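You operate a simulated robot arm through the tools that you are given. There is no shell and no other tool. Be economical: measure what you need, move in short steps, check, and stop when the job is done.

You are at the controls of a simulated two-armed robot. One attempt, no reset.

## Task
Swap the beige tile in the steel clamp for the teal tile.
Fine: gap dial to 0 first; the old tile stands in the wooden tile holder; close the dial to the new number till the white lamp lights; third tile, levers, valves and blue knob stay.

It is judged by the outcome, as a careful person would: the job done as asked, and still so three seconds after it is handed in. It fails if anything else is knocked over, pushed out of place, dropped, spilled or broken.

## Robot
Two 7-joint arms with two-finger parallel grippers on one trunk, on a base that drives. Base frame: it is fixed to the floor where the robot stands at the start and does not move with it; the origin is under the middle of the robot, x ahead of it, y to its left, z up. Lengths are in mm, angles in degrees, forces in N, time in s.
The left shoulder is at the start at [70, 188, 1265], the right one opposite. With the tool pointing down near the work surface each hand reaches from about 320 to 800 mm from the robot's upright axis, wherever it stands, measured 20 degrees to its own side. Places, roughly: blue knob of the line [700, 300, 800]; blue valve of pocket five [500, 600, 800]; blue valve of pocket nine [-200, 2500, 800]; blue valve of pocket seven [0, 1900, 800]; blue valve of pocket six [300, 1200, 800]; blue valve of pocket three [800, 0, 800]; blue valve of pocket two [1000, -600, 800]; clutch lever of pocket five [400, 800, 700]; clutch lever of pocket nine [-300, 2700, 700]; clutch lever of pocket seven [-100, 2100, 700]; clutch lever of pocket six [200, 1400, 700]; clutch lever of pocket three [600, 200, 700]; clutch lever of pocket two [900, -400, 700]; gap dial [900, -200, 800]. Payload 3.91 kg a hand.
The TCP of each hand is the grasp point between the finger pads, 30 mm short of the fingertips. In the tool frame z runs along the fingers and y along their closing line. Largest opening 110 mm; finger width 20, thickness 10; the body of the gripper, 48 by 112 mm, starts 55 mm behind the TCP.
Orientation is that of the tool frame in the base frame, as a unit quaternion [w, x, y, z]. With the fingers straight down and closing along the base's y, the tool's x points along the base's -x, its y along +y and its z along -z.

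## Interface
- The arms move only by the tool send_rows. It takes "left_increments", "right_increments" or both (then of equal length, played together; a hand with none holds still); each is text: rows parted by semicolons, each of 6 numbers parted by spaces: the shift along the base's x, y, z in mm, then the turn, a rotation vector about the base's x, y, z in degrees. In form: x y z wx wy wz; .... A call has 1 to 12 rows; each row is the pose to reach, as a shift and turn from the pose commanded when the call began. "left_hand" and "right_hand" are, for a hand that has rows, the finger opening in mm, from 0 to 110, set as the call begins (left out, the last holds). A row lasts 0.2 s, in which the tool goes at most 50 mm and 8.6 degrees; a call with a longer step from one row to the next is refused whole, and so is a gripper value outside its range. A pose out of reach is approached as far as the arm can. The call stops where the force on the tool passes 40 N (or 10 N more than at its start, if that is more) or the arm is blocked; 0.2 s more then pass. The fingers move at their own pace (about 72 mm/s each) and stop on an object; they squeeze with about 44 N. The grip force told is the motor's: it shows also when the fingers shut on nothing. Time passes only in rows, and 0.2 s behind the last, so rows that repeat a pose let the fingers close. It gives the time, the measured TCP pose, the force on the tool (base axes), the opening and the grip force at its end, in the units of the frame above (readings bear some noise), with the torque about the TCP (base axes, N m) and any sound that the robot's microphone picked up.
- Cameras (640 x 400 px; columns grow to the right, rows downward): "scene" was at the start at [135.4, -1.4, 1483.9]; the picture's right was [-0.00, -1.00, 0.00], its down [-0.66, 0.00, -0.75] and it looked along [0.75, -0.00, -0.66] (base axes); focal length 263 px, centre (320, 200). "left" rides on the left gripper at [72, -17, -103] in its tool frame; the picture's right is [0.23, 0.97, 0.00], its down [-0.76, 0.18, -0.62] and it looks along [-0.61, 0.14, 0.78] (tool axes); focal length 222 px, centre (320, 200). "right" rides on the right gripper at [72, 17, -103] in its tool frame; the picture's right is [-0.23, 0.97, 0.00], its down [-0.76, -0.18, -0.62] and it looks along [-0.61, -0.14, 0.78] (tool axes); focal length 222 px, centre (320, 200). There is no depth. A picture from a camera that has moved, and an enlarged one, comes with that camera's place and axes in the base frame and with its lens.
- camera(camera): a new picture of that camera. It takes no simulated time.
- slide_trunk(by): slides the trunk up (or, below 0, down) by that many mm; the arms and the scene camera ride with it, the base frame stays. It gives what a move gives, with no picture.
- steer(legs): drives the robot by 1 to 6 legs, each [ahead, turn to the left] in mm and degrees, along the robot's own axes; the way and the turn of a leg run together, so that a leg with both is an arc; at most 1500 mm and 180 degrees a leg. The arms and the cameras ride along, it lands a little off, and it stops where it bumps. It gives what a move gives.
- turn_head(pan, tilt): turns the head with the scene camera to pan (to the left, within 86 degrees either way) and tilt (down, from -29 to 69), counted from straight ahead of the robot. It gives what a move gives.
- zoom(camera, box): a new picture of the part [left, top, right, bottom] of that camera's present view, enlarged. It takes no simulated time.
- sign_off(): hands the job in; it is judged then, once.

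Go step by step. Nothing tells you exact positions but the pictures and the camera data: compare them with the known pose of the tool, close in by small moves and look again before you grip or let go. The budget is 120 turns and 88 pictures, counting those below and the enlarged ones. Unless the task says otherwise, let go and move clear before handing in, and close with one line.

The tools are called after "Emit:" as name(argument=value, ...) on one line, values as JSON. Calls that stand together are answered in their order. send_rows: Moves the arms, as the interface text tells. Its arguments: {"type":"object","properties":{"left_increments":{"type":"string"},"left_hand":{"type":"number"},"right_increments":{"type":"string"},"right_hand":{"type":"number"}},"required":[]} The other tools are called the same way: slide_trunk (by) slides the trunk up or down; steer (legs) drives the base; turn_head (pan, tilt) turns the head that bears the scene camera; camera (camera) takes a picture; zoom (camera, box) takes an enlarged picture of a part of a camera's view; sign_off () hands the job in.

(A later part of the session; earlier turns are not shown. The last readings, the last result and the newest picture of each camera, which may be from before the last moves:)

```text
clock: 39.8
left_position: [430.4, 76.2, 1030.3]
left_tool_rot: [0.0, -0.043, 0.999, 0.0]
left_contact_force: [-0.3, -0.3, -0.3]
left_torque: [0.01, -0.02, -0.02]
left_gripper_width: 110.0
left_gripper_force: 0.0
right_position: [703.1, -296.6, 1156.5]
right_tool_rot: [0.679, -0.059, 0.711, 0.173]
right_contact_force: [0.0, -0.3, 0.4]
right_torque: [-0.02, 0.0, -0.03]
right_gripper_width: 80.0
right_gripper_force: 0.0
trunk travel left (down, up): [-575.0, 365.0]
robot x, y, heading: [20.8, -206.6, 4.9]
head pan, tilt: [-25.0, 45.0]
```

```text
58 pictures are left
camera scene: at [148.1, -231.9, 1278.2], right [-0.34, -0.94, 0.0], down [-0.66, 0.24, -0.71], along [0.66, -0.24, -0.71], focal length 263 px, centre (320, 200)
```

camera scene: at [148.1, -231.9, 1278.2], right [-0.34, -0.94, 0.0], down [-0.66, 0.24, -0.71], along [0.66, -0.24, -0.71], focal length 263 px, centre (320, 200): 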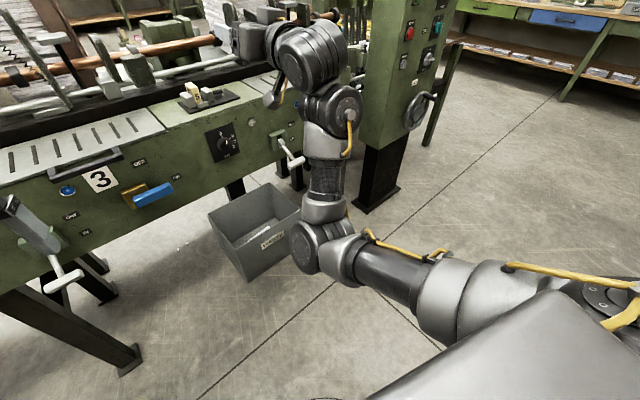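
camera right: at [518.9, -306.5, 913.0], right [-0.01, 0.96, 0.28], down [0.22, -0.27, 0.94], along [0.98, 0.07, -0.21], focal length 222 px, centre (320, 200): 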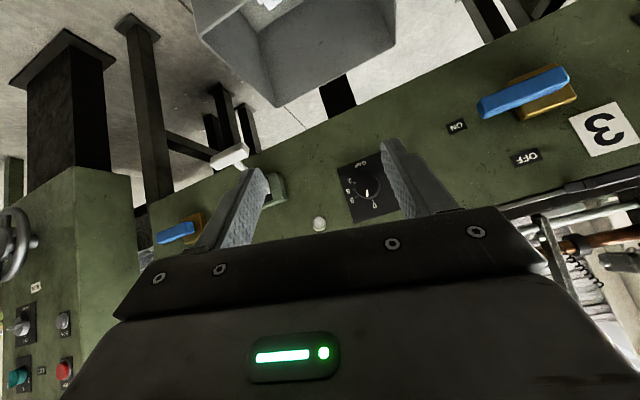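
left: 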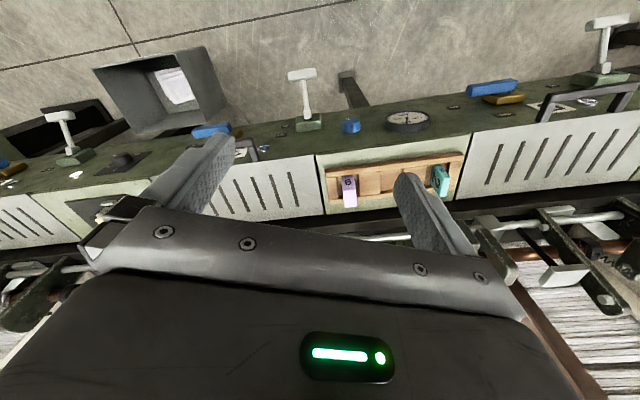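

The elbow hangs low but the arm is well extended here. I'll pitch the hand down in place at this height, keeping it far from the forearm.

Emit:
send_rows(right_increments="2 1 0 -3.2 6.7 0.8; 4 2 0 -6.3 13.4 1.6; 6 3 0 -9.5 20.2 2.4; 8 4 0 -12.6 26.9 3.2; 10 5 0 -15.8 33.6 4; 12 6 0 -19 40.3 4.8; 14 7 0 -22.1 47 5.6; 16 8 0 -25.3 53.7 6.4; 18 9 0 -28.4 60.5 7.2; 20 10 0 -31.6 67.2 8; 22 11 0 -34.7 73.9 8.8; 24 12 0 -37.9 80.6 9.6")

Emit:
camera(camera="scene")

```text
clock: 40.8
left_position: [432.1, 75.6, 1030.1]
left_tool_rot: [0.0, -0.042, 0.999, 0.0]
left_contact_force: [1.2, 0.3, -0.5]
left_torque: [-0.01, -0.01, 0.03]
left_gripper_width: 109.9
left_gripper_force: 0.1
right_position: [710.3, -291.6, 1158.0]
right_tool_rot: [0.513, -0.103, 0.842, 0.134]
right_contact_force: [34.4, 26.4, -3.8]
right_torque: [0.59, -1.0, -2.22]
right_gripper_width: 79.9
right_gripper_force: 0.1
trunk travel left (down, up): [-575.0, 365.0]
robot x, y, heading: [23.1, -208.3, 5.3]
head pan, tilt: [-25.0, 45.0]
stopped in row 4 (right hand): the force on the tool passed its limit at 148 N (the readings are from after the stop); the commanded pose is now the measured one
```

```text
57 pictures are left
camera scene: at [148.5, -232.2, 1278.2], right [-0.34, -0.94, 0.0], down [-0.66, 0.24, -0.71], along [0.66, -0.24, -0.71], focal length 263 px, centre (320, 200)
```

scene: 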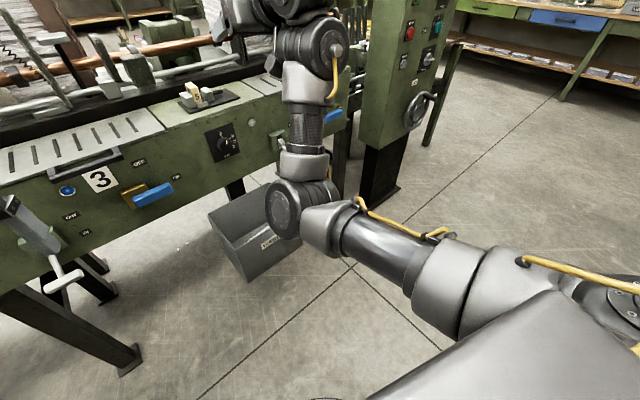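

The wrist again met the forearm, since the forearm stands upright. I'll undo that, back away from the line, stretch the arm forward so the forearm lies flat, and only then pitch down about the wrist.

Emit:
send_rows(right_increments="0 0 0 3.2 -6.7 -0.8; 0 0 0 6.3 -13.4 -1.6; 0 0 0 9.5 -20.2 -2.4; 0 0 0 10.5 -24 -3")

Emit:
steer(legs=[[-320, 0]])

Emit:
send_rows(right_increments="40 0 -10 0 0 0; 80 0 -20 0 0 0; 120 0 -30 0 0 0; 160 0 -40 0 0 0; 200 0 -50 0 0 0")

Emit:
camera(camera="scene")

```text
clock: 41.8
left_position: [432.3, 75.3, 1030.6]
left_tool_rot: [0.0, -0.043, 0.999, 0.001]
left_contact_force: [-0.7, 0.9, -0.3]
left_torque: [0.04, 0.02, -0.01]
left_gripper_width: 110.0
left_gripper_force: 0.1
right_position: [711.0, -292.8, 1158.3]
right_tool_rot: [0.687, -0.058, 0.704, 0.169]
right_contact_force: [0.9, 0.3, -0.6]
right_torque: [-0.01, -0.02, 0.0]
right_gripper_width: 80.0
right_gripper_force: 0.0
trunk travel left (down, up): [-575.0, 365.0]
robot x, y, heading: [20.2, -205.4, 5.4]
head pan, tilt: [-25.0, 45.0]
```

```text
clock: 43.9
left_position: [110.2, 46.2, 1030.2]
left_tool_rot: [0.0, -0.042, 0.999, -0.001]
left_contact_force: [0.6, -0.5, -0.5]
left_torque: [0.01, 0.01, 0.01]
left_gripper_width: 110.1
left_gripper_force: 0.0
right_position: [389.7, -320.1, 1157.7]
right_tool_rot: [0.687, -0.058, 0.704, 0.17]
right_contact_force: [-0.1, 0.0, -0.2]
right_torque: [-0.01, 0.0, -0.01]
right_gripper_width: 79.9
right_gripper_force: 0.0
trunk travel left (down, up): [-575.0, 365.0]
robot x, y, heading: [-299.9, -235.6, 5.2]
head pan, tilt: [-25.0, 45.0]
```

```text
clock: 45.1
left_position: [110.6, 48.4, 1031.2]
left_tool_rot: [-0.001, -0.043, 0.999, 0.0]
left_contact_force: [-0.2, -0.3, 0.2]
left_torque: [-0.01, 0.07, -0.01]
left_gripper_width: 110.1
left_gripper_force: 0.1
right_position: [593.0, -319.3, 1108.4]
right_tool_rot: [0.686, -0.06, 0.704, 0.17]
right_contact_force: [0.4, 0.3, 0.5]
right_torque: [0.0, 0.0, 0.0]
right_gripper_width: 79.9
right_gripper_force: 0.1
trunk travel left (down, up): [-575.0, 365.0]
robot x, y, heading: [-298.6, -234.7, 4.8]
head pan, tilt: [-25.0, 45.0]
```

```text
56 pictures are left
camera scene: at [-172.0, -260.9, 1278.1], right [-0.34, -0.94, 0.0], down [-0.67, 0.24, -0.71], along [0.66, -0.24, -0.71], focal length 263 px, centre (320, 200)
```

scene: 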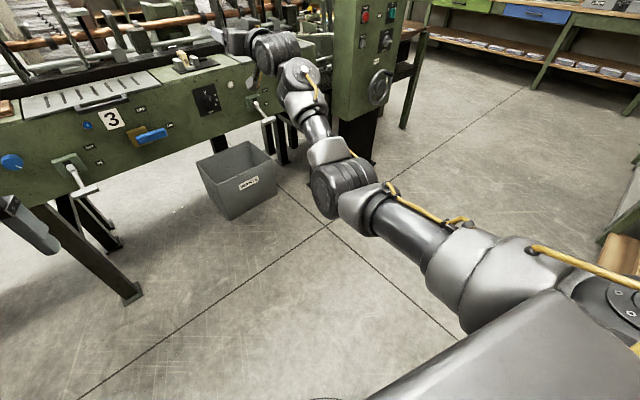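

Emit:
send_rows(right_increments="-2 -1 -26 -3.2 6.7 0.8; -6 -2 -52 -6.3 13.4 1.6; -14 -5 -77 -9.5 20.2 2.4; -26 -9 -100 -12.6 26.9 3.2; -39 -13 -122 -15.8 33.6 4; -56 -19 -141 -19 40.3 4.8; -74 -25 -159 -22.1 47 5.6; -95 -32 -173 -25.3 53.7 6.4; -117 -39 -185 -28.4 60.5 7.2; -141 -47 -193 -31.6 67.2 8; -165 -56 -198 -34.7 73.9 8.8; -190 -64 -200 -37.9 80.6 9.6")

Emit:
camera(camera="scene")

```text
clock: 47.2
left_position: [110.5, 47.2, 1030.3]
left_tool_rot: [0.0, -0.042, 0.999, 0.0]
left_contact_force: [-0.4, 0.0, 0.0]
left_torque: [0.0, -0.01, 0.0]
left_gripper_width: 110.1
left_gripper_force: 0.1
right_position: [472.8, -357.4, 923.7]
right_tool_rot: [0.202, -0.164, 0.964, 0.049]
right_contact_force: [33.1, 20.8, -38.9]
right_torque: [-0.13, -2.01, -1.19]
right_gripper_width: 79.7
right_gripper_force: 0.0
trunk travel left (down, up): [-575.0, 365.0]
robot x, y, heading: [-303.9, -238.9, 4.9]
head pan, tilt: [-25.0, 45.0]
stopped in row 10 (right hand): the force on the tool passed its limit at 173 N (the readings are from after the stop); the commanded pose is now the measured one
```

```text
55 pictures are left
camera scene: at [-172.7, -260.7, 1278.2], right [-0.34, -0.94, 0.0], down [-0.66, 0.24, -0.71], along [0.66, -0.24, -0.71], focal length 263 px, centre (320, 200)
```

scene: 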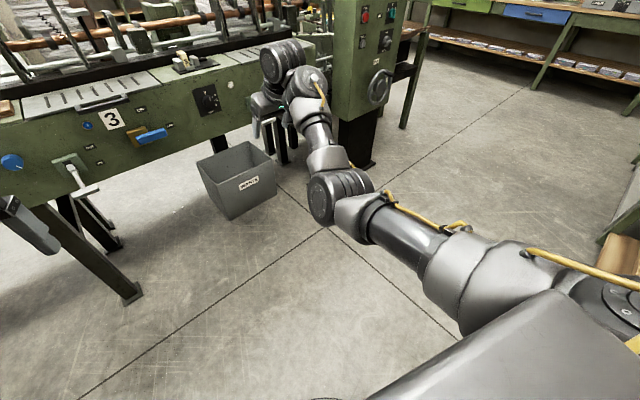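

Almost down; only the last 23° remain. I'll first move the hand forward and lower so the forearm lies flatter, then finish the pitch.

Emit:
send_rows(right_increments="15 3 -20 0 -2 0; 30 6 -45 0 -2 0; 50 12 -75 0 0 0; 70 18 -105 0 0 0; 85 24 -140 0 0 0; 85 24 -150 -2 5 0.5; 85 24 -150 -5 12 1; 85 24 -150 -7 18 1; 85 24 -150 -9 22 1")

Emit:
camera(camera="scene")

```text
clock: 49.2
left_position: [110.2, 45.5, 1031.1]
left_tool_rot: [0.0, -0.043, 0.999, 0.001]
left_contact_force: [-0.9, -0.6, 0.0]
left_torque: [0.05, -0.04, -0.01]
left_gripper_width: 110.3
left_gripper_force: 0.0
right_position: [469.5, -382.6, 814.2]
right_tool_rot: [0.003, -0.176, 0.984, 0.008]
right_contact_force: [-0.1, 0.7, -0.7]
right_torque: [-0.02, -0.03, 0.04]
right_gripper_width: 80.0
right_gripper_force: 0.0
right hand out of reach, approached as far as the arm can: row 4, 5, 6, 7, 8, 9
trunk travel left (down, up): [-575.0, 365.0]
robot x, y, heading: [-302.3, -237.8, 5.0]
head pan, tilt: [-25.0, 45.0]
```

```text
54 pictures are left
camera scene: at [-173.7, -262.8, 1278.2], right [-0.34, -0.94, 0.0], down [-0.66, 0.24, -0.71], along [0.67, -0.24, -0.71], focal length 263 px, centre (320, 200)
```

scene: 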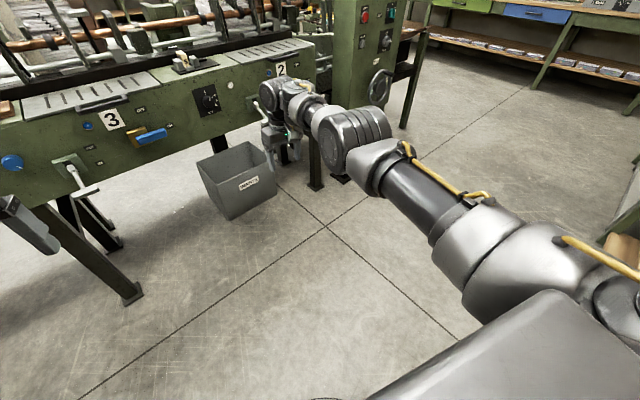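

The tool is now straight down and the elbow came up. I'll raise the trunk back and bring the hand to a comfortable carry pose.

Emit:
slide_trunk(by=200)

Emit:
send_rows(right_increments="-37 9 26 0 0 0; -74 18 52 0 0 0; -110 26 78 0 0 0; -147 35 104 0 0 0; -184 44 130 0 0 0")

Emit:
camera(camera="scene")

```text
clock: 51.4
left_position: [110.6, 47.5, 1229.7]
left_tool_rot: [0.0, -0.043, 0.999, 0.0]
left_contact_force: [0.6, 0.3, -0.8]
left_torque: [0.0, 0.0, 0.02]
left_gripper_width: 109.7
left_gripper_force: 0.0
right_position: [470.7, -381.0, 1014.6]
right_tool_rot: [0.003, -0.177, 0.984, 0.006]
right_contact_force: [0.0, 0.3, 0.4]
right_torque: [-0.06, 0.01, 0.02]
right_gripper_width: 80.0
right_gripper_force: 0.0
trunk travel left (down, up): [-775.0, 165.0]
robot x, y, heading: [-301.4, -233.8, 4.9]
head pan, tilt: [-25.0, 45.0]
```

```text
clock: 52.6
left_position: [110.6, 48.3, 1229.5]
left_tool_rot: [0.0, -0.043, 0.999, 0.0]
left_contact_force: [-0.5, -0.1, 0.6]
left_torque: [0.0, 0.0, -0.04]
left_gripper_width: 110.0
left_gripper_force: 0.1
right_position: [388.3, -302.8, 1123.4]
right_tool_rot: [0.003, -0.175, 0.985, 0.006]
right_contact_force: [-0.4, 0.1, 0.6]
right_torque: [0.02, 0.0, 0.0]
right_gripper_width: 80.0
right_gripper_force: 0.0
right hand out of reach, approached as far as the arm can: row 2, 3, 4, 5
trunk travel left (down, up): [-775.0, 165.0]
robot x, y, heading: [-300.8, -234.2, 4.8]
head pan, tilt: [-25.0, 45.0]
```

```text
53 pictures are left
camera scene: at [-172.9, -259.6, 1478.2], right [-0.34, -0.94, 0.0], down [-0.66, 0.24, -0.71], along [0.66, -0.24, -0.71], focal length 263 px, centre (320, 200)
```

scene: 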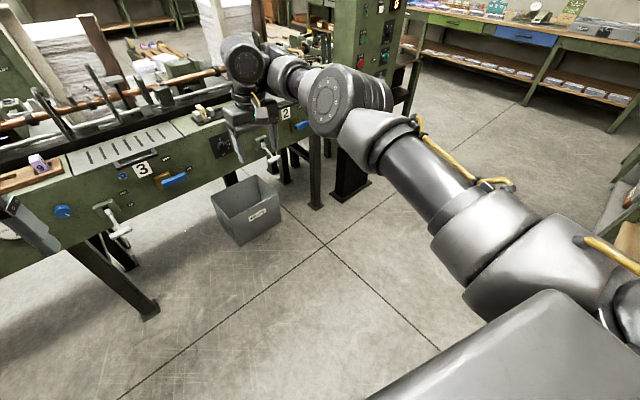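

The hand is clear at about [388, -303, 1123]. Now I'll drive toward the line again, facing it squarely, between clamp and holder.

Emit:
steer(legs=[[0, 12.7], [490, 0], [0, 4.2]])

Emit:
send_rows(right_increments="0 0 0 0 0 -5; 0 0 0 0 0 -10; 0 0 0 0 0 -15")

Emit:
turn_head(pan=0, tilt=41)

Emit:
camera(camera="scene")

Emit:
camera(camera="right")

```text
clock: 56.8
left_position: [489.2, 296.8, 1230.3]
left_tool_rot: [0.0, -0.185, 0.983, 0.002]
left_contact_force: [0.4, -0.2, -0.2]
left_torque: [0.04, 0.04, -0.04]
left_gripper_width: 110.2
left_gripper_force: 0.0
right_position: [854.5, 38.1, 1122.8]
right_tool_rot: [0.002, -0.314, 0.949, 0.009]
right_contact_force: [1.1, 0.4, 0.9]
right_torque: [-0.01, -0.01, 0.01]
right_gripper_width: 80.2
right_gripper_force: 0.0
trunk travel left (down, up): [-775.0, 165.0]
robot x, y, heading: [178.4, -88.8, 21.3]
head pan, tilt: [-25.0, 45.0]
```

```text
clock: 57.6
left_position: [488.1, 301.0, 1230.1]
left_tool_rot: [-0.001, -0.185, 0.983, 0.0]
left_contact_force: [-0.5, 0.2, -0.5]
left_torque: [-0.01, -0.01, -0.02]
left_gripper_width: 110.1
left_gripper_force: 0.0
right_position: [854.6, 43.7, 1123.2]
right_tool_rot: [0.002, -0.188, 0.982, 0.007]
right_contact_force: [-0.3, 0.1, -0.4]
right_torque: [-0.06, 0.01, 0.0]
right_gripper_width: 80.1
right_gripper_force: 0.1
trunk travel left (down, up): [-775.0, 165.0]
robot x, y, heading: [178.0, -88.8, 21.1]
head pan, tilt: [-25.0, 45.0]
```

```text
clock: 58.5
left_position: [488.7, 299.3, 1230.2]
left_tool_rot: [-0.001, -0.184, 0.983, 0.001]
left_contact_force: [0.1, -0.3, -0.2]
left_torque: [-0.02, 0.0, 0.03]
left_gripper_width: 109.7
left_gripper_force: 0.1
right_position: [854.2, 41.0, 1122.5]
right_tool_rot: [0.002, -0.188, 0.982, 0.007]
right_contact_force: [-0.4, -0.6, -0.6]
right_torque: [0.04, 0.05, 0.02]
right_gripper_width: 79.9
right_gripper_force: 0.0
trunk travel left (down, up): [-775.0, 165.0]
robot x, y, heading: [171.5, -87.3, 21.4]
head pan, tilt: [0.0, 41.0]
```

```text
52 pictures are left
camera scene: at [300.7, -40.5, 1484.0], right [0.36, -0.93, 0.0], down [-0.61, -0.24, -0.75], along [0.7, 0.28, -0.66], focal length 263 px, centre (320, 200)
```

scene: 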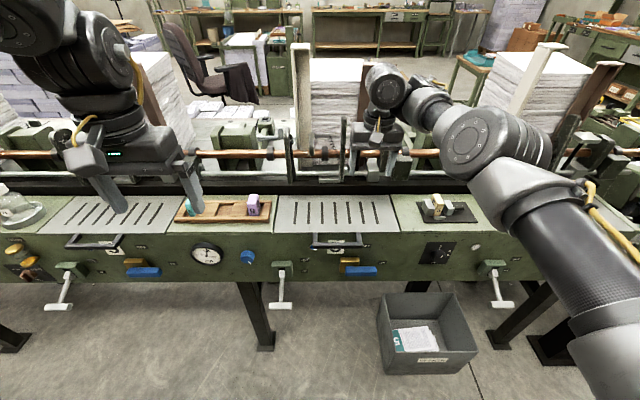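

```text
51 pictures are left
camera right: at [780.8, 29.2, 1225.3], right [-0.15, 0.99, 0.01], down [0.77, 0.11, 0.63], along [0.62, 0.1, -0.78], focal length 222 px, centre (320, 200)
```

right: 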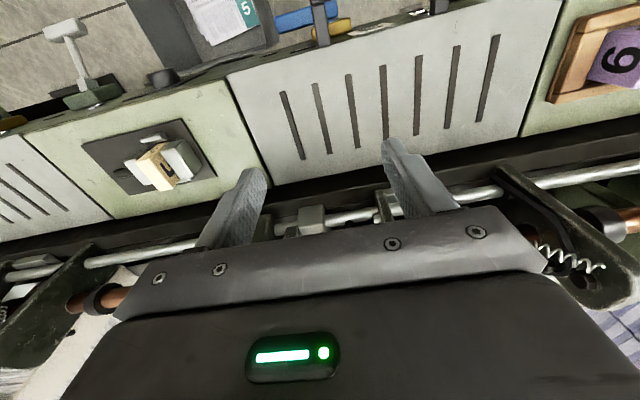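

The right hand hovers over the line, clear of everything. I'll enlarge the clamp from both cameras to fix the beige tile's place.

Emit:
zoom(camera="right", box=[80, 100, 240, 220])

Emit:
zoom(camera="scene", box=[400, 180, 488, 235])

```text
3.33 times, centred on (160, 160) of right
camera zoom: at [780.8, 29.2, 1225.3], right [-0.15, 0.99, 0.01], down [0.77, 0.11, 0.63], along [0.62, 0.1, -0.78], focal length 740 px, centre (853, 333)
```

zoom: 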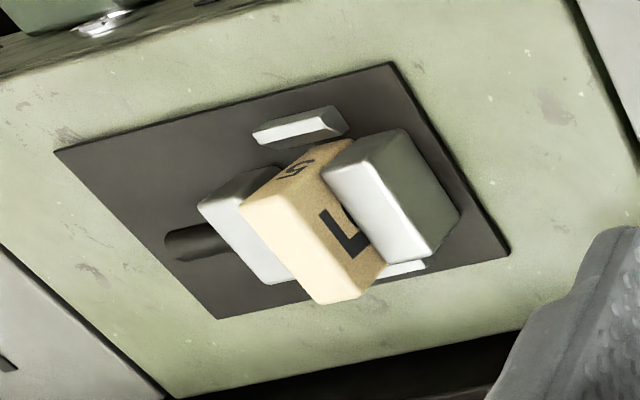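

```text
7.27 times, centred on (444, 208) of scene
camera zoom: at [300.7, -40.5, 1484.0], right [0.36, -0.93, 0.0], down [-0.61, -0.24, -0.75], along [0.7, 0.28, -0.66], focal length 1913 px, centre (-582, 146)
```

zoom: 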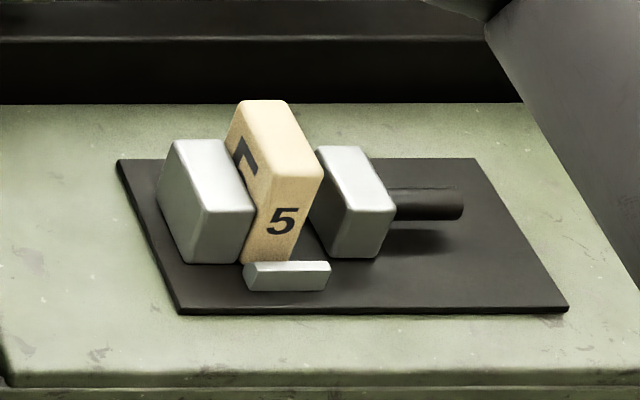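

Both views agree: the beige tile's top centre is about [957, -148, 991], jaw tops near z 972, tile about 24 mm thick. I'll move the hand sideways toward it, then drive a little nearer so the reach is comfortable.

Emit:
send_rows(right_increments="8.4 -42.7 0 0 0 0; 16.8 -85.4 0 0 0 0; 25.2 -128 0 0 0 0; 33.6 -171 0 0 0 0; 42 -213.6 0 0 0 0; 42 -213.6 0 0 0 0", right_hand=60)

Emit:
steer(legs=[[70, 0]])

Emit:
camera(camera="right")

```text
clock: 59.9
left_position: [488.9, 301.2, 1229.6]
left_tool_rot: [0.0, -0.185, 0.983, 0.0]
left_contact_force: [-0.4, 0.3, -0.4]
left_torque: [-0.04, -0.01, 0.01]
left_gripper_width: 110.0
left_gripper_force: 0.0
right_position: [942.8, -160.6, 1115.7]
right_tool_rot: [0.001, -0.188, 0.982, 0.006]
right_contact_force: [-0.4, 0.7, -0.1]
right_torque: [-0.02, -0.01, 0.04]
right_gripper_width: 59.8
right_gripper_force: 0.0
right hand out of reach, approached as far as the arm can: row 1, 2, 3, 4, 5, 6
trunk travel left (down, up): [-775.0, 165.0]
robot x, y, heading: [174.1, -87.1, 21.3]
head pan, tilt: [0.0, 41.0]
```

```text
clock: 60.9
left_position: [541.0, 321.0, 1234.9]
left_tool_rot: [0.006, -0.184, 0.983, 0.002]
left_contact_force: [0.9, 0.7, 0.4]
left_torque: [-0.02, 0.02, -0.03]
left_gripper_width: 110.0
left_gripper_force: 0.1
right_position: [1000.9, -139.3, 1123.6]
right_tool_rot: [0.003, -0.182, 0.983, 0.008]
right_contact_force: [-0.8, 0.0, -0.6]
right_torque: [0.02, -0.13, 0.04]
right_gripper_width: 60.1
right_gripper_force: 0.1
trunk travel left (down, up): [-775.0, 165.0]
robot x, y, heading: [243.1, -63.7, 21.5]
head pan, tilt: [0.0, 41.0]
```

```text
48 pictures are left
camera right: at [926.2, -151.2, 1226.2], right [-0.14, 0.99, 0.02], down [0.77, 0.09, 0.63], along [0.62, 0.1, -0.78], focal length 222 px, centre (320, 200)
```

right: 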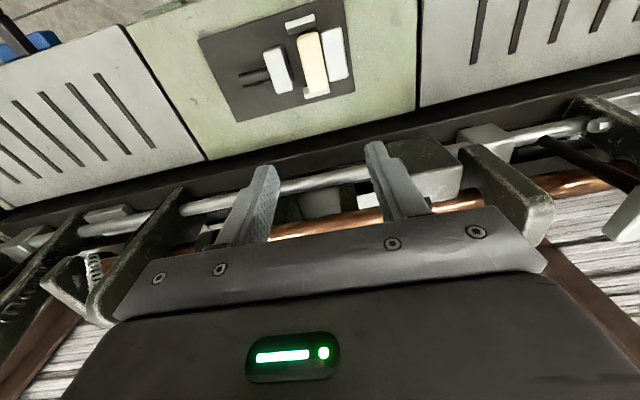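

The hand is a bit too deep over the line; I'll bring it back and centre over the tile, still high.

Emit:
send_rows(right_increments="-22 -4.5 0 0 0 0; -43 -9 0 0 0 0; -43 -9 0 0 0 0")

Emit:
camera(camera="scene")

```text
clock: 61.7
left_position: [541.6, 322.1, 1237.0]
left_tool_rot: [0.006, -0.184, 0.983, 0.001]
left_contact_force: [-0.3, -0.1, -0.5]
left_torque: [0.03, -0.04, -0.01]
left_gripper_width: 110.2
left_gripper_force: 0.1
right_position: [1001.7, -138.3, 1124.9]
right_tool_rot: [0.003, -0.18, 0.984, 0.008]
right_contact_force: [-1.2, 0.2, -0.4]
right_torque: [0.02, -0.03, -0.01]
right_gripper_width: 59.9
right_gripper_force: 0.0
right hand out of reach, approached as far as the arm can: row 1, 2, 3
trunk travel left (down, up): [-775.0, 165.0]
robot x, y, heading: [238.7, -60.9, 21.4]
head pan, tilt: [0.0, 41.0]
```

```text
47 pictures are left
camera scene: at [362.8, -15.2, 1484.5], right [0.37, -0.93, 0.0], down [-0.61, -0.24, -0.76], along [0.7, 0.28, -0.65], focal length 263 px, centre (320, 200)
```

scene: 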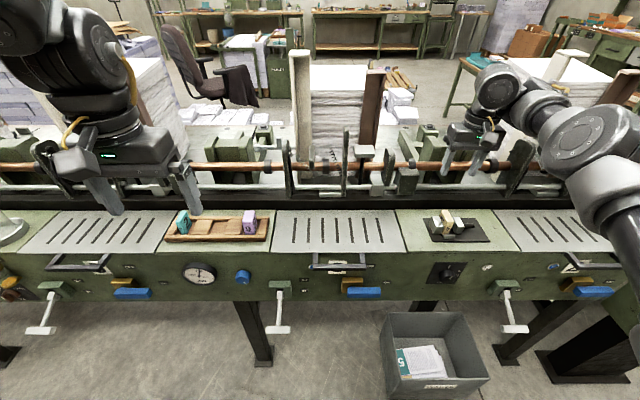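

The robot seems slightly pitched after that drive (left hand rose 7 mm without command), so something may be touching. I'll back off at once and look to the right side.

Emit:
steer(legs=[[-70, 0]])

Emit:
turn_head(pan=-45, tilt=45)

Emit:
camera(camera="scene")

```text
clock: 62.7
left_position: [495.3, 304.7, 1229.2]
left_tool_rot: [-0.003, -0.185, 0.983, 0.001]
left_contact_force: [-0.1, -0.3, 0.0]
left_torque: [0.02, 0.03, 0.0]
left_gripper_width: 109.9
left_gripper_force: 0.1
right_position: [957.1, -157.0, 1113.4]
right_tool_rot: [-0.004, -0.173, 0.985, 0.007]
right_contact_force: [1.2, 0.1, -0.4]
right_torque: [-0.03, 0.05, -0.04]
right_gripper_width: 59.9
right_gripper_force: 0.0
trunk travel left (down, up): [-775.0, 165.0]
robot x, y, heading: [176.9, -88.8, 21.8]
head pan, tilt: [0.0, 41.0]
```

```text
clock: 63.8
left_position: [480.7, 297.3, 1233.7]
left_tool_rot: [0.004, -0.185, 0.983, 0.002]
left_contact_force: [0.3, 0.0, -0.6]
left_torque: [-0.01, 0.04, 0.0]
left_gripper_width: 110.0
left_gripper_force: 0.0
right_position: [941.8, -162.2, 1122.9]
right_tool_rot: [0.002, -0.172, 0.985, 0.008]
right_contact_force: [-0.3, 0.4, -0.1]
right_torque: [-0.01, 0.01, 0.02]
right_gripper_width: 60.2
right_gripper_force: 0.1
trunk travel left (down, up): [-775.0, 165.0]
robot x, y, heading: [177.9, -88.0, 21.7]
head pan, tilt: [-45.0, 45.0]
```

```text
46 pictures are left
camera scene: at [299.4, -102.0, 1478.2], right [-0.4, -0.92, 0.0], down [-0.65, 0.28, -0.71], along [0.65, -0.28, -0.71], focal length 263 px, centre (320, 200)
```

scene: 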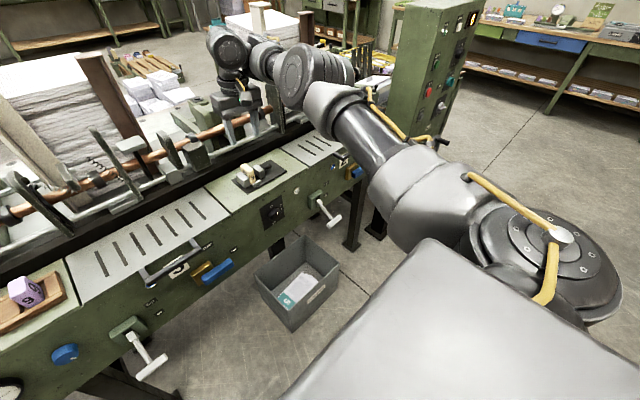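

I see no clear contact; the arm passes near the cabinet, though. I'll let time pass and see if the pitch settles.

Emit:
send_rows(right_increments="0 0 0 0 0 0; 0 0 0 0 0 0; 0 0 0 0 0 0; 0 0 0 0 0 0; 0 0 0 0 0 0")

Emit:
zoom(camera="scene", box=[280, 20, 500, 180])

```text
clock: 65.0
left_position: [480.1, 297.6, 1233.8]
left_tool_rot: [0.004, -0.186, 0.983, 0.001]
left_contact_force: [-0.6, -0.3, 1.1]
left_torque: [-0.01, 0.01, -0.01]
left_gripper_width: 109.8
left_gripper_force: 0.0
right_position: [941.8, -161.6, 1124.0]
right_tool_rot: [0.003, -0.171, 0.985, 0.008]
right_contact_force: [-0.4, -0.6, 0.8]
right_torque: [0.03, 0.0, -0.02]
right_gripper_width: 60.2
right_gripper_force: 0.1
trunk travel left (down, up): [-775.0, 165.0]
robot x, y, heading: [173.3, -87.3, 21.6]
head pan, tilt: [-45.0, 45.0]
```

```text
2.50 times, centred on (390, 100) of scene
camera zoom: at [299.4, -102.2, 1478.2], right [-0.4, -0.92, 0.0], down [-0.65, 0.28, -0.71], along [0.65, -0.28, -0.71], focal length 658 px, centre (145, 450)
```

zoom: 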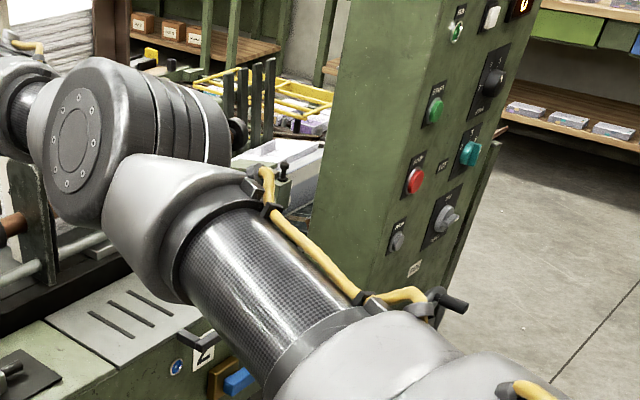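

The arm itself looks free. I'll look down at the base for contact with the bin or the line.

Emit:
turn_head(pan=0, tilt=69)

Emit:
camera(camera="scene")

```text
clock: 66.1
left_position: [480.6, 297.3, 1234.4]
left_tool_rot: [0.005, -0.184, 0.983, 0.002]
left_contact_force: [-0.1, -0.4, 0.4]
left_torque: [0.02, 0.01, 0.0]
left_gripper_width: 109.9
left_gripper_force: 0.0
right_position: [940.4, -161.7, 1124.1]
right_tool_rot: [0.003, -0.172, 0.985, 0.008]
right_contact_force: [-1.0, -0.1, 0.1]
right_torque: [0.0, 0.0, 0.03]
right_gripper_width: 60.3
right_gripper_force: 0.1
trunk travel left (down, up): [-775.0, 165.0]
robot x, y, heading: [177.1, -89.6, 21.5]
head pan, tilt: [0.0, 68.8]
```

```text
44 pictures are left
camera scene: at [276.6, -49.5, 1449.4], right [0.37, -0.93, 0.0], down [-0.87, -0.34, -0.36], along [0.34, 0.13, -0.93], focal length 263 px, centre (320, 200)
```

scene: 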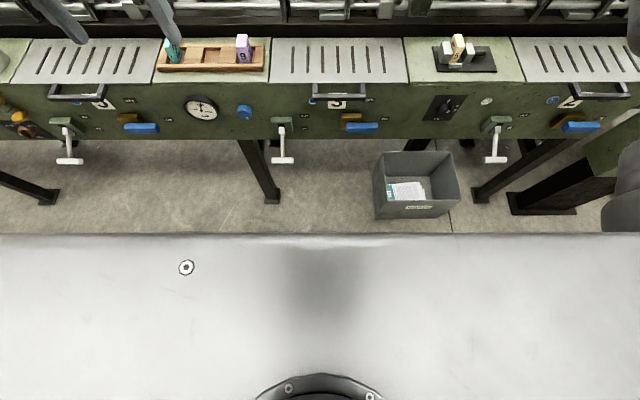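

The base is well clear of the bin. I'll go on carefully: centre above the tile and come down to about 40 mm above it, watching the readings.

Emit:
send_rows(right_increments="8 7 -20 0 0 1; 16 13.5 -42 0 0 1.8; 16 13.5 -64 0 0 1.8; 16 13.5 -64 0 0 1.8")

Emit:
camera(camera="right")

```text
clock: 67.1
left_position: [480.9, 298.6, 1234.9]
left_tool_rot: [0.005, -0.185, 0.983, 0.0]
left_contact_force: [0.5, 0.0, -0.2]
left_torque: [0.01, -0.02, 0.0]
left_gripper_width: 110.2
left_gripper_force: 0.0
right_position: [957.6, -147.8, 1059.6]
right_tool_rot: [0.003, -0.188, 0.982, 0.009]
right_contact_force: [0.6, 0.2, -0.5]
right_torque: [0.01, -0.03, -0.02]
right_gripper_width: 60.1
right_gripper_force: 0.2
trunk travel left (down, up): [-775.0, 165.0]
robot x, y, heading: [173.3, -86.1, 21.3]
head pan, tilt: [0.0, 68.8]
```

```text
43 pictures are left
camera right: at [882.9, -160.9, 1162.1], right [-0.15, 0.99, 0.02], down [0.77, 0.1, 0.63], along [0.62, 0.11, -0.78], focal length 222 px, centre (320, 200)
```

right: 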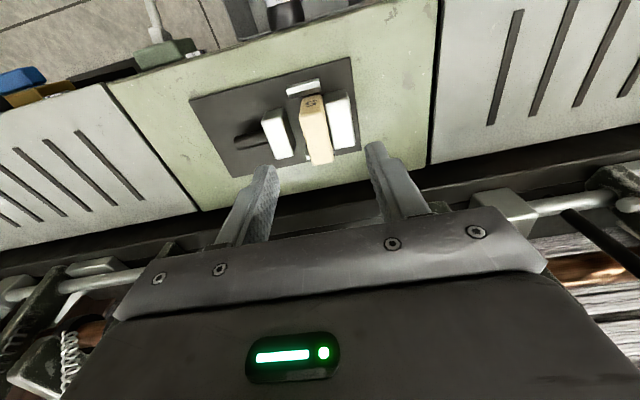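

Aligned: the projected tile centre falls where the tile is seen. I'll correct the 1° tilt and descend so the tips end about 5 mm above the jaw tops.

Emit:
send_rows(right_increments="0 0 -18 -1.1 0 0; 0 0 -36 -1.1 0 0; 0 0 -46 -1.1 0 0; 0 0 -52 -1.1 0 0")

Emit:
zoom(camera="right", box=[200, 40, 440, 240])

Emit:
zoom(camera="scene", box=[420, 20, 510, 90])

```text
clock: 68.1
left_position: [479.6, 299.0, 1233.8]
left_tool_rot: [0.004, -0.185, 0.983, 0.0]
left_contact_force: [0.0, 0.5, 0.8]
left_torque: [-0.01, -0.01, 0.02]
left_gripper_width: 109.9
left_gripper_force: 0.1
right_position: [956.7, -148.0, 1007.3]
right_tool_rot: [0.001, -0.189, 0.982, -0.001]
right_contact_force: [-0.2, 0.4, 0.1]
right_torque: [0.03, 0.0, -0.01]
right_gripper_width: 60.0
right_gripper_force: 0.0
trunk travel left (down, up): [-775.0, 165.0]
robot x, y, heading: [177.8, -84.4, 21.3]
head pan, tilt: [0.0, 68.8]
```

```text
2.00 times, centred on (320, 140) of right
camera zoom: at [881.9, -159.1, 1110.1], right [-0.15, 0.99, 0.0], down [0.77, 0.12, 0.62], along [0.62, 0.09, -0.78], focal length 444 px, centre (320, 320)
```

zoom: 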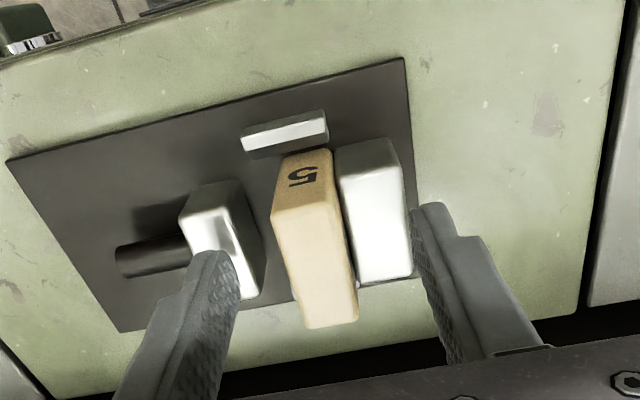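

```text
5.71 times, centred on (465, 55) of scene
camera zoom: at [276.7, -49.4, 1449.3], right [0.37, -0.93, 0.0], down [-0.87, -0.34, -0.36], along [0.34, 0.13, -0.93], focal length 1503 px, centre (-509, 1029)
```

zoom: 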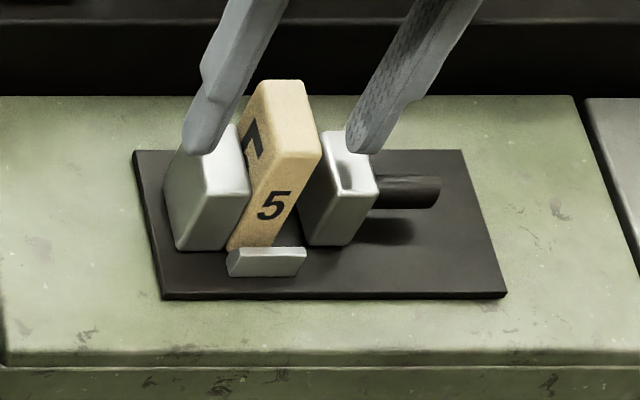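

The fingers straddle the tile just above the jaws. Closing.

Emit:
send_rows(right_increments="0 0 0 0 0 0; 0 0 0 0 0 0; 0 0 0 0 0 0; 0 0 0 0 0 0", right_hand=10)

Emit:
zoom(camera="scene", box=[420, 20, 510, 90])

```text
clock: 69.1
left_position: [479.3, 296.8, 1233.8]
left_tool_rot: [0.003, -0.185, 0.983, 0.001]
left_contact_force: [0.6, 0.3, -0.6]
left_torque: [-0.01, 0.01, -0.01]
left_gripper_width: 109.9
left_gripper_force: 0.1
right_position: [956.8, -148.1, 1006.9]
right_tool_rot: [0.001, -0.189, 0.982, -0.001]
right_contact_force: [2.0, -3.1, 1.4]
right_torque: [-0.11, -0.07, 0.02]
right_gripper_width: 18.7
right_gripper_force: 44.6
trunk travel left (down, up): [-775.0, 165.0]
robot x, y, heading: [177.2, -88.6, 21.7]
head pan, tilt: [0.0, 68.8]
```

```text
5.71 times, centred on (465, 55) of scene
camera zoom: at [276.7, -50.2, 1449.4], right [0.37, -0.93, 0.0], down [-0.87, -0.34, -0.36], along [0.34, 0.13, -0.93], focal length 1503 px, centre (-509, 1029)
```

zoom: 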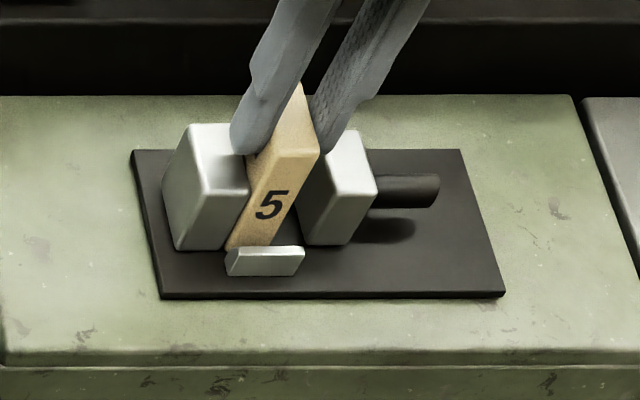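

Gripped at 18.7 mm with almost no side load. Lifting straight up.

Emit:
send_rows(right_increments="0 0 10 0 0 0; 0 0 25 0 0 0; 0 0 50 0 0 0; 0 0 80 0 0 0; 0 0 100 0 0 0")

Emit:
turn_head(pan=0, tilt=41)

Emit:
camera(camera="scene")

```text
clock: 70.3
left_position: [479.0, 298.4, 1234.9]
left_tool_rot: [0.005, -0.185, 0.983, 0.001]
left_contact_force: [-0.1, 0.6, -0.3]
left_torque: [-0.03, 0.01, 0.0]
left_gripper_width: 109.9
left_gripper_force: 0.2
right_position: [956.6, -146.9, 1107.3]
right_tool_rot: [0.001, -0.188, 0.982, -0.001]
right_contact_force: [0.3, -0.5, -0.1]
right_torque: [0.01, 0.03, -0.01]
right_gripper_width: 18.8
right_gripper_force: 44.1
trunk travel left (down, up): [-775.0, 165.0]
robot x, y, heading: [179.2, -84.8, 21.4]
head pan, tilt: [0.0, 68.8]
```

```text
clock: 71.2
left_position: [480.2, 296.9, 1233.7]
left_tool_rot: [0.004, -0.185, 0.983, 0.002]
left_contact_force: [0.3, 0.6, -0.6]
left_torque: [-0.04, 0.02, 0.01]
left_gripper_width: 109.9
left_gripper_force: 0.1
right_position: [957.6, -148.7, 1106.9]
right_tool_rot: [0.0, -0.188, 0.982, -0.001]
right_contact_force: [-0.7, 0.0, 0.4]
right_torque: [0.02, 0.01, 0.01]
right_gripper_width: 18.8
right_gripper_force: 44.4
trunk travel left (down, up): [-775.0, 165.0]
robot x, y, heading: [178.3, -88.3, 21.4]
head pan, tilt: [0.0, 41.0]
```

```text
39 pictures are left
camera scene: at [303.1, -39.2, 1483.9], right [0.37, -0.93, 0.0], down [-0.61, -0.24, -0.75], along [0.7, 0.28, -0.66], focal length 263 px, centre (320, 200)
```

scene: 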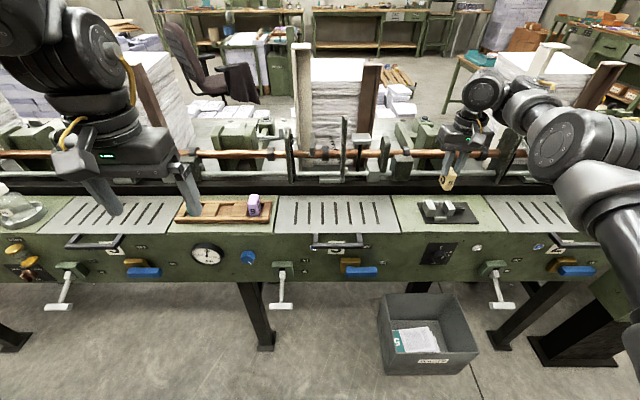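

The beige tile is held clear at z 1107. I'll tuck the left arm aside, back off from the line, turn left and approach the tile holder.

Emit:
send_rows(left_increments="-20 20 0 0 0 0; -41 41 0 0 0 0; -61 61 0 0 0 0; -81 81 0 0 0 0")

Emit:
steer(legs=[[-150, 0], [0, 25], [100, 0]])

Emit:
turn_head(pan=-20, tilt=41)

Emit:
camera(camera="scene")

```text
clock: 72.2
left_position: [398.7, 380.4, 1232.9]
left_tool_rot: [0.005, -0.184, 0.983, 0.001]
left_contact_force: [0.3, -0.5, 0.4]
left_torque: [0.02, 0.0, -0.03]
left_gripper_width: 110.0
left_gripper_force: 0.1
right_position: [957.1, -146.3, 1108.1]
right_tool_rot: [0.001, -0.188, 0.982, -0.002]
right_contact_force: [-0.6, 0.4, -1.4]
right_torque: [0.02, 0.01, 0.03]
right_gripper_width: 18.8
right_gripper_force: 44.2
trunk travel left (down, up): [-775.0, 165.0]
robot x, y, heading: [177.5, -86.9, 21.6]
head pan, tilt: [0.0, 41.0]
```

```text
clock: 75.7
left_position: [98.8, 439.8, 1237.2]
left_tool_rot: [0.01, -0.396, 0.918, 0.004]
left_contact_force: [-0.4, -0.5, 0.4]
left_torque: [0.04, -0.05, -0.03]
left_gripper_width: 109.8
left_gripper_force: 0.1
right_position: [829.7, 204.8, 1114.4]
right_tool_rot: [0.007, -0.4, 0.916, 0.001]
right_contact_force: [-1.5, -0.8, 0.7]
right_torque: [0.06, -0.02, 0.0]
right_gripper_width: 18.4
right_gripper_force: 43.7
trunk travel left (down, up): [-775.0, 165.0]
robot x, y, heading: [105.6, -64.1, 46.8]
head pan, tilt: [0.0, 41.0]
```

```text
clock: 76.5
left_position: [108.5, 448.0, 1232.2]
left_tool_rot: [0.005, -0.397, 0.918, 0.001]
left_contact_force: [0.9, 0.5, 0.0]
left_torque: [-0.03, 0.03, -0.04]
left_gripper_width: 109.9
left_gripper_force: 0.0
right_position: [838.0, 213.2, 1106.1]
right_tool_rot: [0.0, -0.399, 0.917, -0.001]
right_contact_force: [0.6, -0.9, -0.7]
right_torque: [-0.02, 0.02, -0.03]
right_gripper_width: 18.8
right_gripper_force: 44.0
trunk travel left (down, up): [-775.0, 165.0]
robot x, y, heading: [104.7, -69.9, 46.8]
head pan, tilt: [-20.0, 41.0]
```

```text
38 pictures are left
camera scene: at [218.3, 6.8, 1483.6], right [0.45, -0.89, 0.0], down [-0.59, -0.3, -0.75], along [0.67, 0.34, -0.66], focal length 263 px, centre (320, 200)
```

scene: 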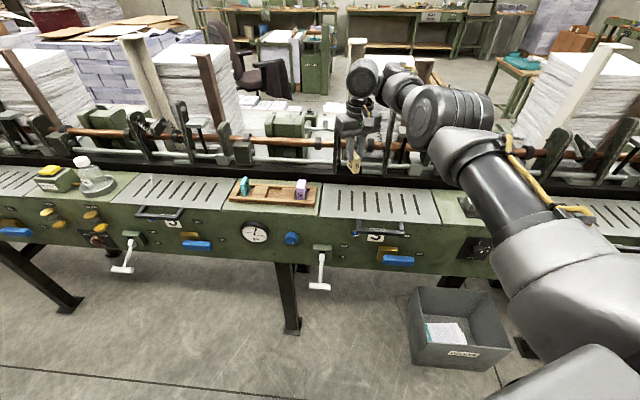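

Tile still held. Now I'll enlarge the holder from both cameras to fix the middle slot.

Emit:
zoom(camera="scene", box=[222, 165, 326, 215])

Emit:
camera(camera="right")

```text
6.15 times, centred on (274, 190) of scene
camera zoom: at [218.3, 6.8, 1483.6], right [0.45, -0.89, 0.0], down [-0.59, -0.3, -0.75], along [0.67, 0.34, -0.66], focal length 1618 px, centre (603, 262)
```

zoom: 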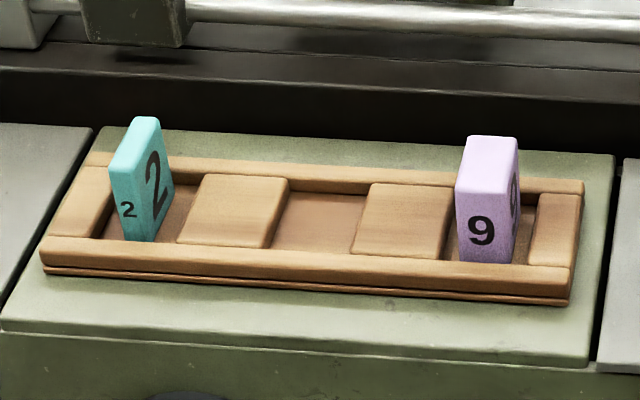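

```text
36 pictures are left
camera right: at [775.9, 170.3, 1209.1], right [-0.56, 0.83, 0.0], down [0.65, 0.44, 0.62], along [0.52, 0.35, -0.78], focal length 222 px, centre (320, 200)
```

right: 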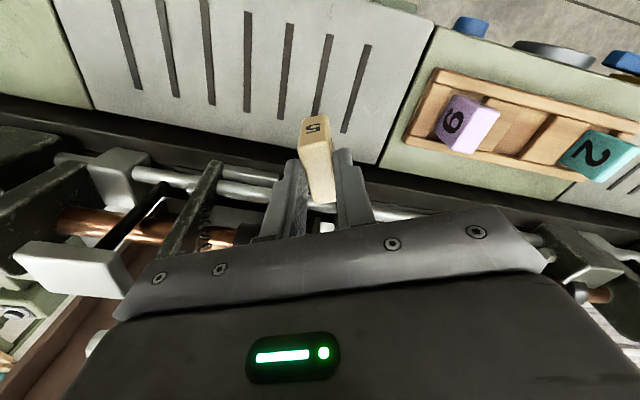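

Emit:
zoom(camera="right", box=[400, 60, 640, 210])

```text
2.67 times, centred on (520, 135) of right
camera zoom: at [775.9, 170.3, 1209.1], right [-0.56, 0.83, 0.0], down [0.65, 0.44, 0.62], along [0.52, 0.35, -0.78], focal length 592 px, centre (-213, 373)
```

zoom: 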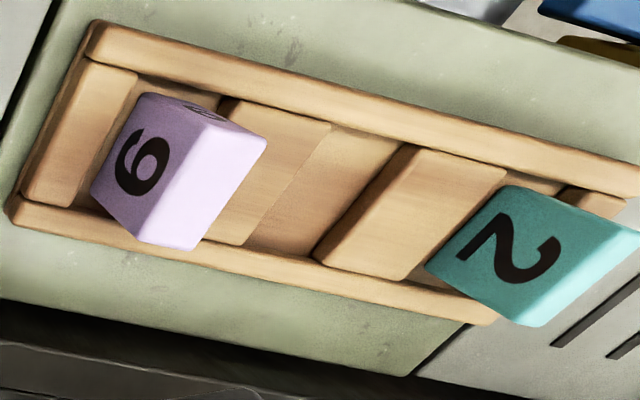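

Holder fixed: lilac at u≈38, teal at u≈215, so the empty middle slot's centre is about [726, 426], with the tile expected to stand when TCP is near z 1014. I'll move the hand across at height and turn it square to the line.

Emit:
send_rows(right_increments="-28 26 5 0 0 -4.2; -55 52 10 0 0 -8.4; -83 78 15 0 0 -12.6; -110 104 15 0 0 -16.8; -138 130 15 0 0 -21; -165 155 15 0 0 -25.3; -165 155 15 0 0 -25.3")

Emit:
steer(legs=[[60, 0]])

Emit:
send_rows(right_increments="0 0 0 0 0 0; 0 0 0 0 0 0; 0 0 0 0 0 0; 0 0 0 0 0 0")

```text
clock: 78.1
left_position: [107.2, 445.5, 1232.3]
left_tool_rot: [0.005, -0.396, 0.918, 0.003]
left_contact_force: [0.2, 0.1, 0.4]
left_torque: [0.0, 0.04, -0.01]
left_gripper_width: 110.1
left_gripper_force: 0.1
right_position: [672.7, 365.1, 1121.7]
right_tool_rot: [0.001, -0.188, 0.982, -0.001]
right_contact_force: [0.0, 0.7, 0.1]
right_torque: [0.05, 0.0, 0.01]
right_gripper_width: 19.0
right_gripper_force: 43.4
trunk travel left (down, up): [-775.0, 165.0]
robot x, y, heading: [107.2, -69.5, 47.1]
head pan, tilt: [-20.0, 41.0]
```

```text
clock: 79.1
left_position: [138.1, 481.1, 1237.1]
left_tool_rot: [0.012, -0.396, 0.918, 0.006]
left_contact_force: [-0.1, -0.5, 0.4]
left_torque: [0.02, -0.02, -0.04]
left_gripper_width: 110.0
left_gripper_force: 0.0
right_position: [706.0, 402.0, 1131.9]
right_tool_rot: [0.007, -0.19, 0.982, 0.003]
right_contact_force: [0.0, -0.2, -0.5]
right_torque: [0.01, 0.0, -0.01]
right_gripper_width: 18.7
right_gripper_force: 44.1
trunk travel left (down, up): [-775.0, 165.0]
robot x, y, heading: [146.4, -21.8, 46.8]
head pan, tilt: [-20.0, 41.0]
```

```text
clock: 80.1
left_position: [147.0, 488.4, 1233.6]
left_tool_rot: [0.007, -0.396, 0.918, 0.003]
left_contact_force: [0.4, 0.7, -0.4]
left_torque: [-0.04, 0.01, 0.0]
left_gripper_width: 110.1
left_gripper_force: 0.0
right_position: [711.6, 409.3, 1123.6]
right_tool_rot: [0.002, -0.189, 0.982, 0.0]
right_contact_force: [1.3, 0.3, -2.0]
right_torque: [-0.05, 0.01, -0.02]
right_gripper_width: 18.8
right_gripper_force: 44.0
trunk travel left (down, up): [-775.0, 165.0]
robot x, y, heading: [148.2, -24.1, 46.7]
head pan, tilt: [-20.0, 41.0]
```

Emit:
send_rows(right_increments="7 8 -15 0 0 0; 14.7 17 -35 0 0 0; 14.7 17 -53 0 0 0; 14.7 17 -53 0 0 0")

Emit:
camera(camera="right")

Emit:
zoom(camera="scene", box=[222, 150, 336, 230])

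```text
clock: 81.1
left_position: [143.6, 486.2, 1234.6]
left_tool_rot: [0.007, -0.396, 0.918, 0.003]
left_contact_force: [-0.2, -1.1, -0.1]
left_torque: [-0.02, 0.01, -0.02]
left_gripper_width: 110.0
left_gripper_force: 0.0
right_position: [725.7, 426.2, 1072.7]
right_tool_rot: [0.004, -0.19, 0.982, 0.001]
right_contact_force: [0.2, -0.4, -1.9]
right_torque: [0.0, -0.01, -0.02]
right_gripper_width: 18.6
right_gripper_force: 44.3
trunk travel left (down, up): [-775.0, 165.0]
robot x, y, heading: [148.1, -22.9, 47.0]
head pan, tilt: [-20.0, 41.0]
```

```text
34 pictures are left
camera right: at [651.4, 413.8, 1175.9], right [-0.15, 0.99, 0.0], down [0.77, 0.12, 0.63], along [0.62, 0.1, -0.78], focal length 222 px, centre (320, 200)
```

right: 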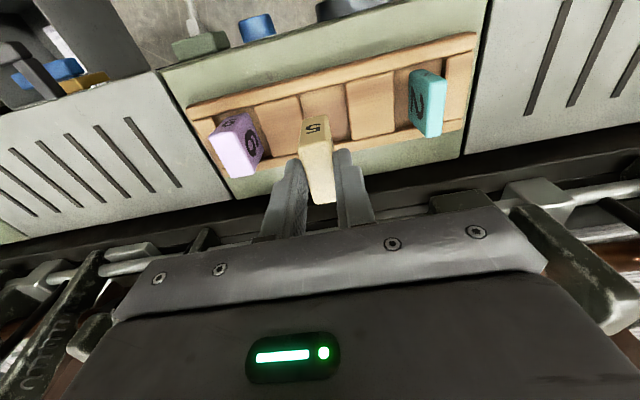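

```text
5.00 times, centred on (279, 190) of scene
camera zoom: at [257.2, 48.7, 1484.0], right [0.45, -0.89, 0.0], down [-0.59, -0.3, -0.75], along [0.67, 0.34, -0.66], focal length 1315 px, centre (525, 250)
```

zoom: 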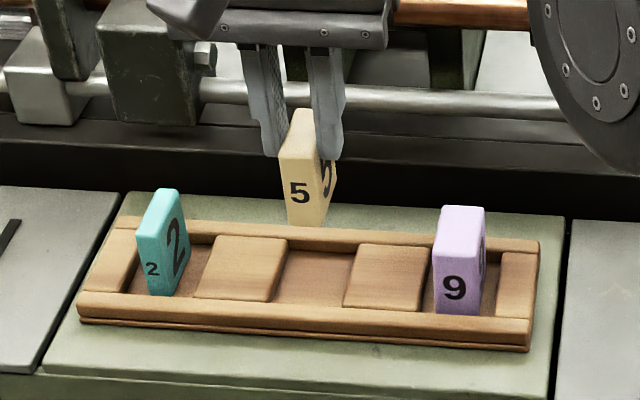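

The beige tile is above the middle slot. I'll lower to just above the blocks and check the fit front-to-back.

Emit:
send_rows(right_increments="0 0 -14 0 0 0; 0 0 -28 0 0 0; 0 0 -38 0 0 0; 0 0 -38 0 0 0")

Emit:
zoom(camera="right", box=[200, 40, 460, 210])

Emit:
zoom(camera="scene", box=[240, 160, 320, 220])

```text
clock: 82.1
left_position: [143.8, 485.3, 1235.7]
left_tool_rot: [0.008, -0.397, 0.918, 0.004]
left_contact_force: [-0.3, -0.6, 0.4]
left_torque: [0.04, -0.03, 0.0]
left_gripper_width: 109.9
left_gripper_force: 0.1
right_position: [725.6, 424.4, 1036.5]
right_tool_rot: [0.005, -0.189, 0.982, 0.001]
right_contact_force: [-0.1, 0.6, -0.7]
right_torque: [0.02, 0.01, -0.01]
right_gripper_width: 18.7
right_gripper_force: 44.0
trunk travel left (down, up): [-775.0, 165.0]
robot x, y, heading: [146.8, -25.5, 47.0]
head pan, tilt: [-20.0, 41.0]
```

```text
2.35 times, centred on (330, 125) of right
camera zoom: at [651.5, 412.4, 1138.7], right [-0.15, 0.99, 0.0], down [0.77, 0.12, 0.63], along [0.62, 0.1, -0.78], focal length 523 px, centre (296, 376)
```

zoom: 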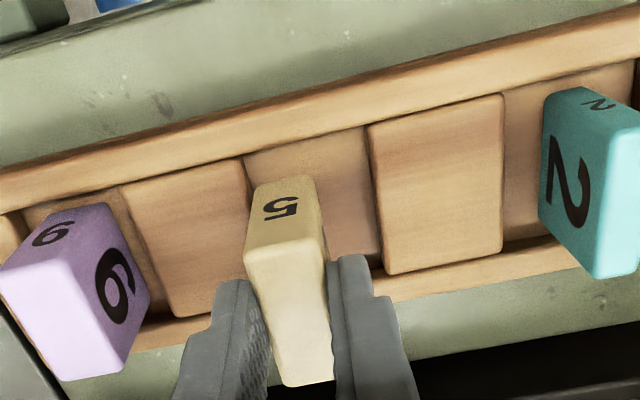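

```text
6.67 times, centred on (280, 190) of scene
camera zoom: at [257.3, 48.7, 1484.0], right [0.45, -0.89, 0.0], down [-0.59, -0.3, -0.75], along [0.67, 0.34, -0.66], focal length 1753 px, centre (587, 267)
```

zoom: 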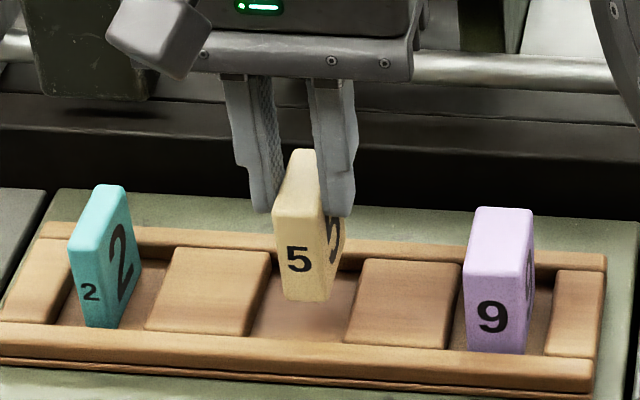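

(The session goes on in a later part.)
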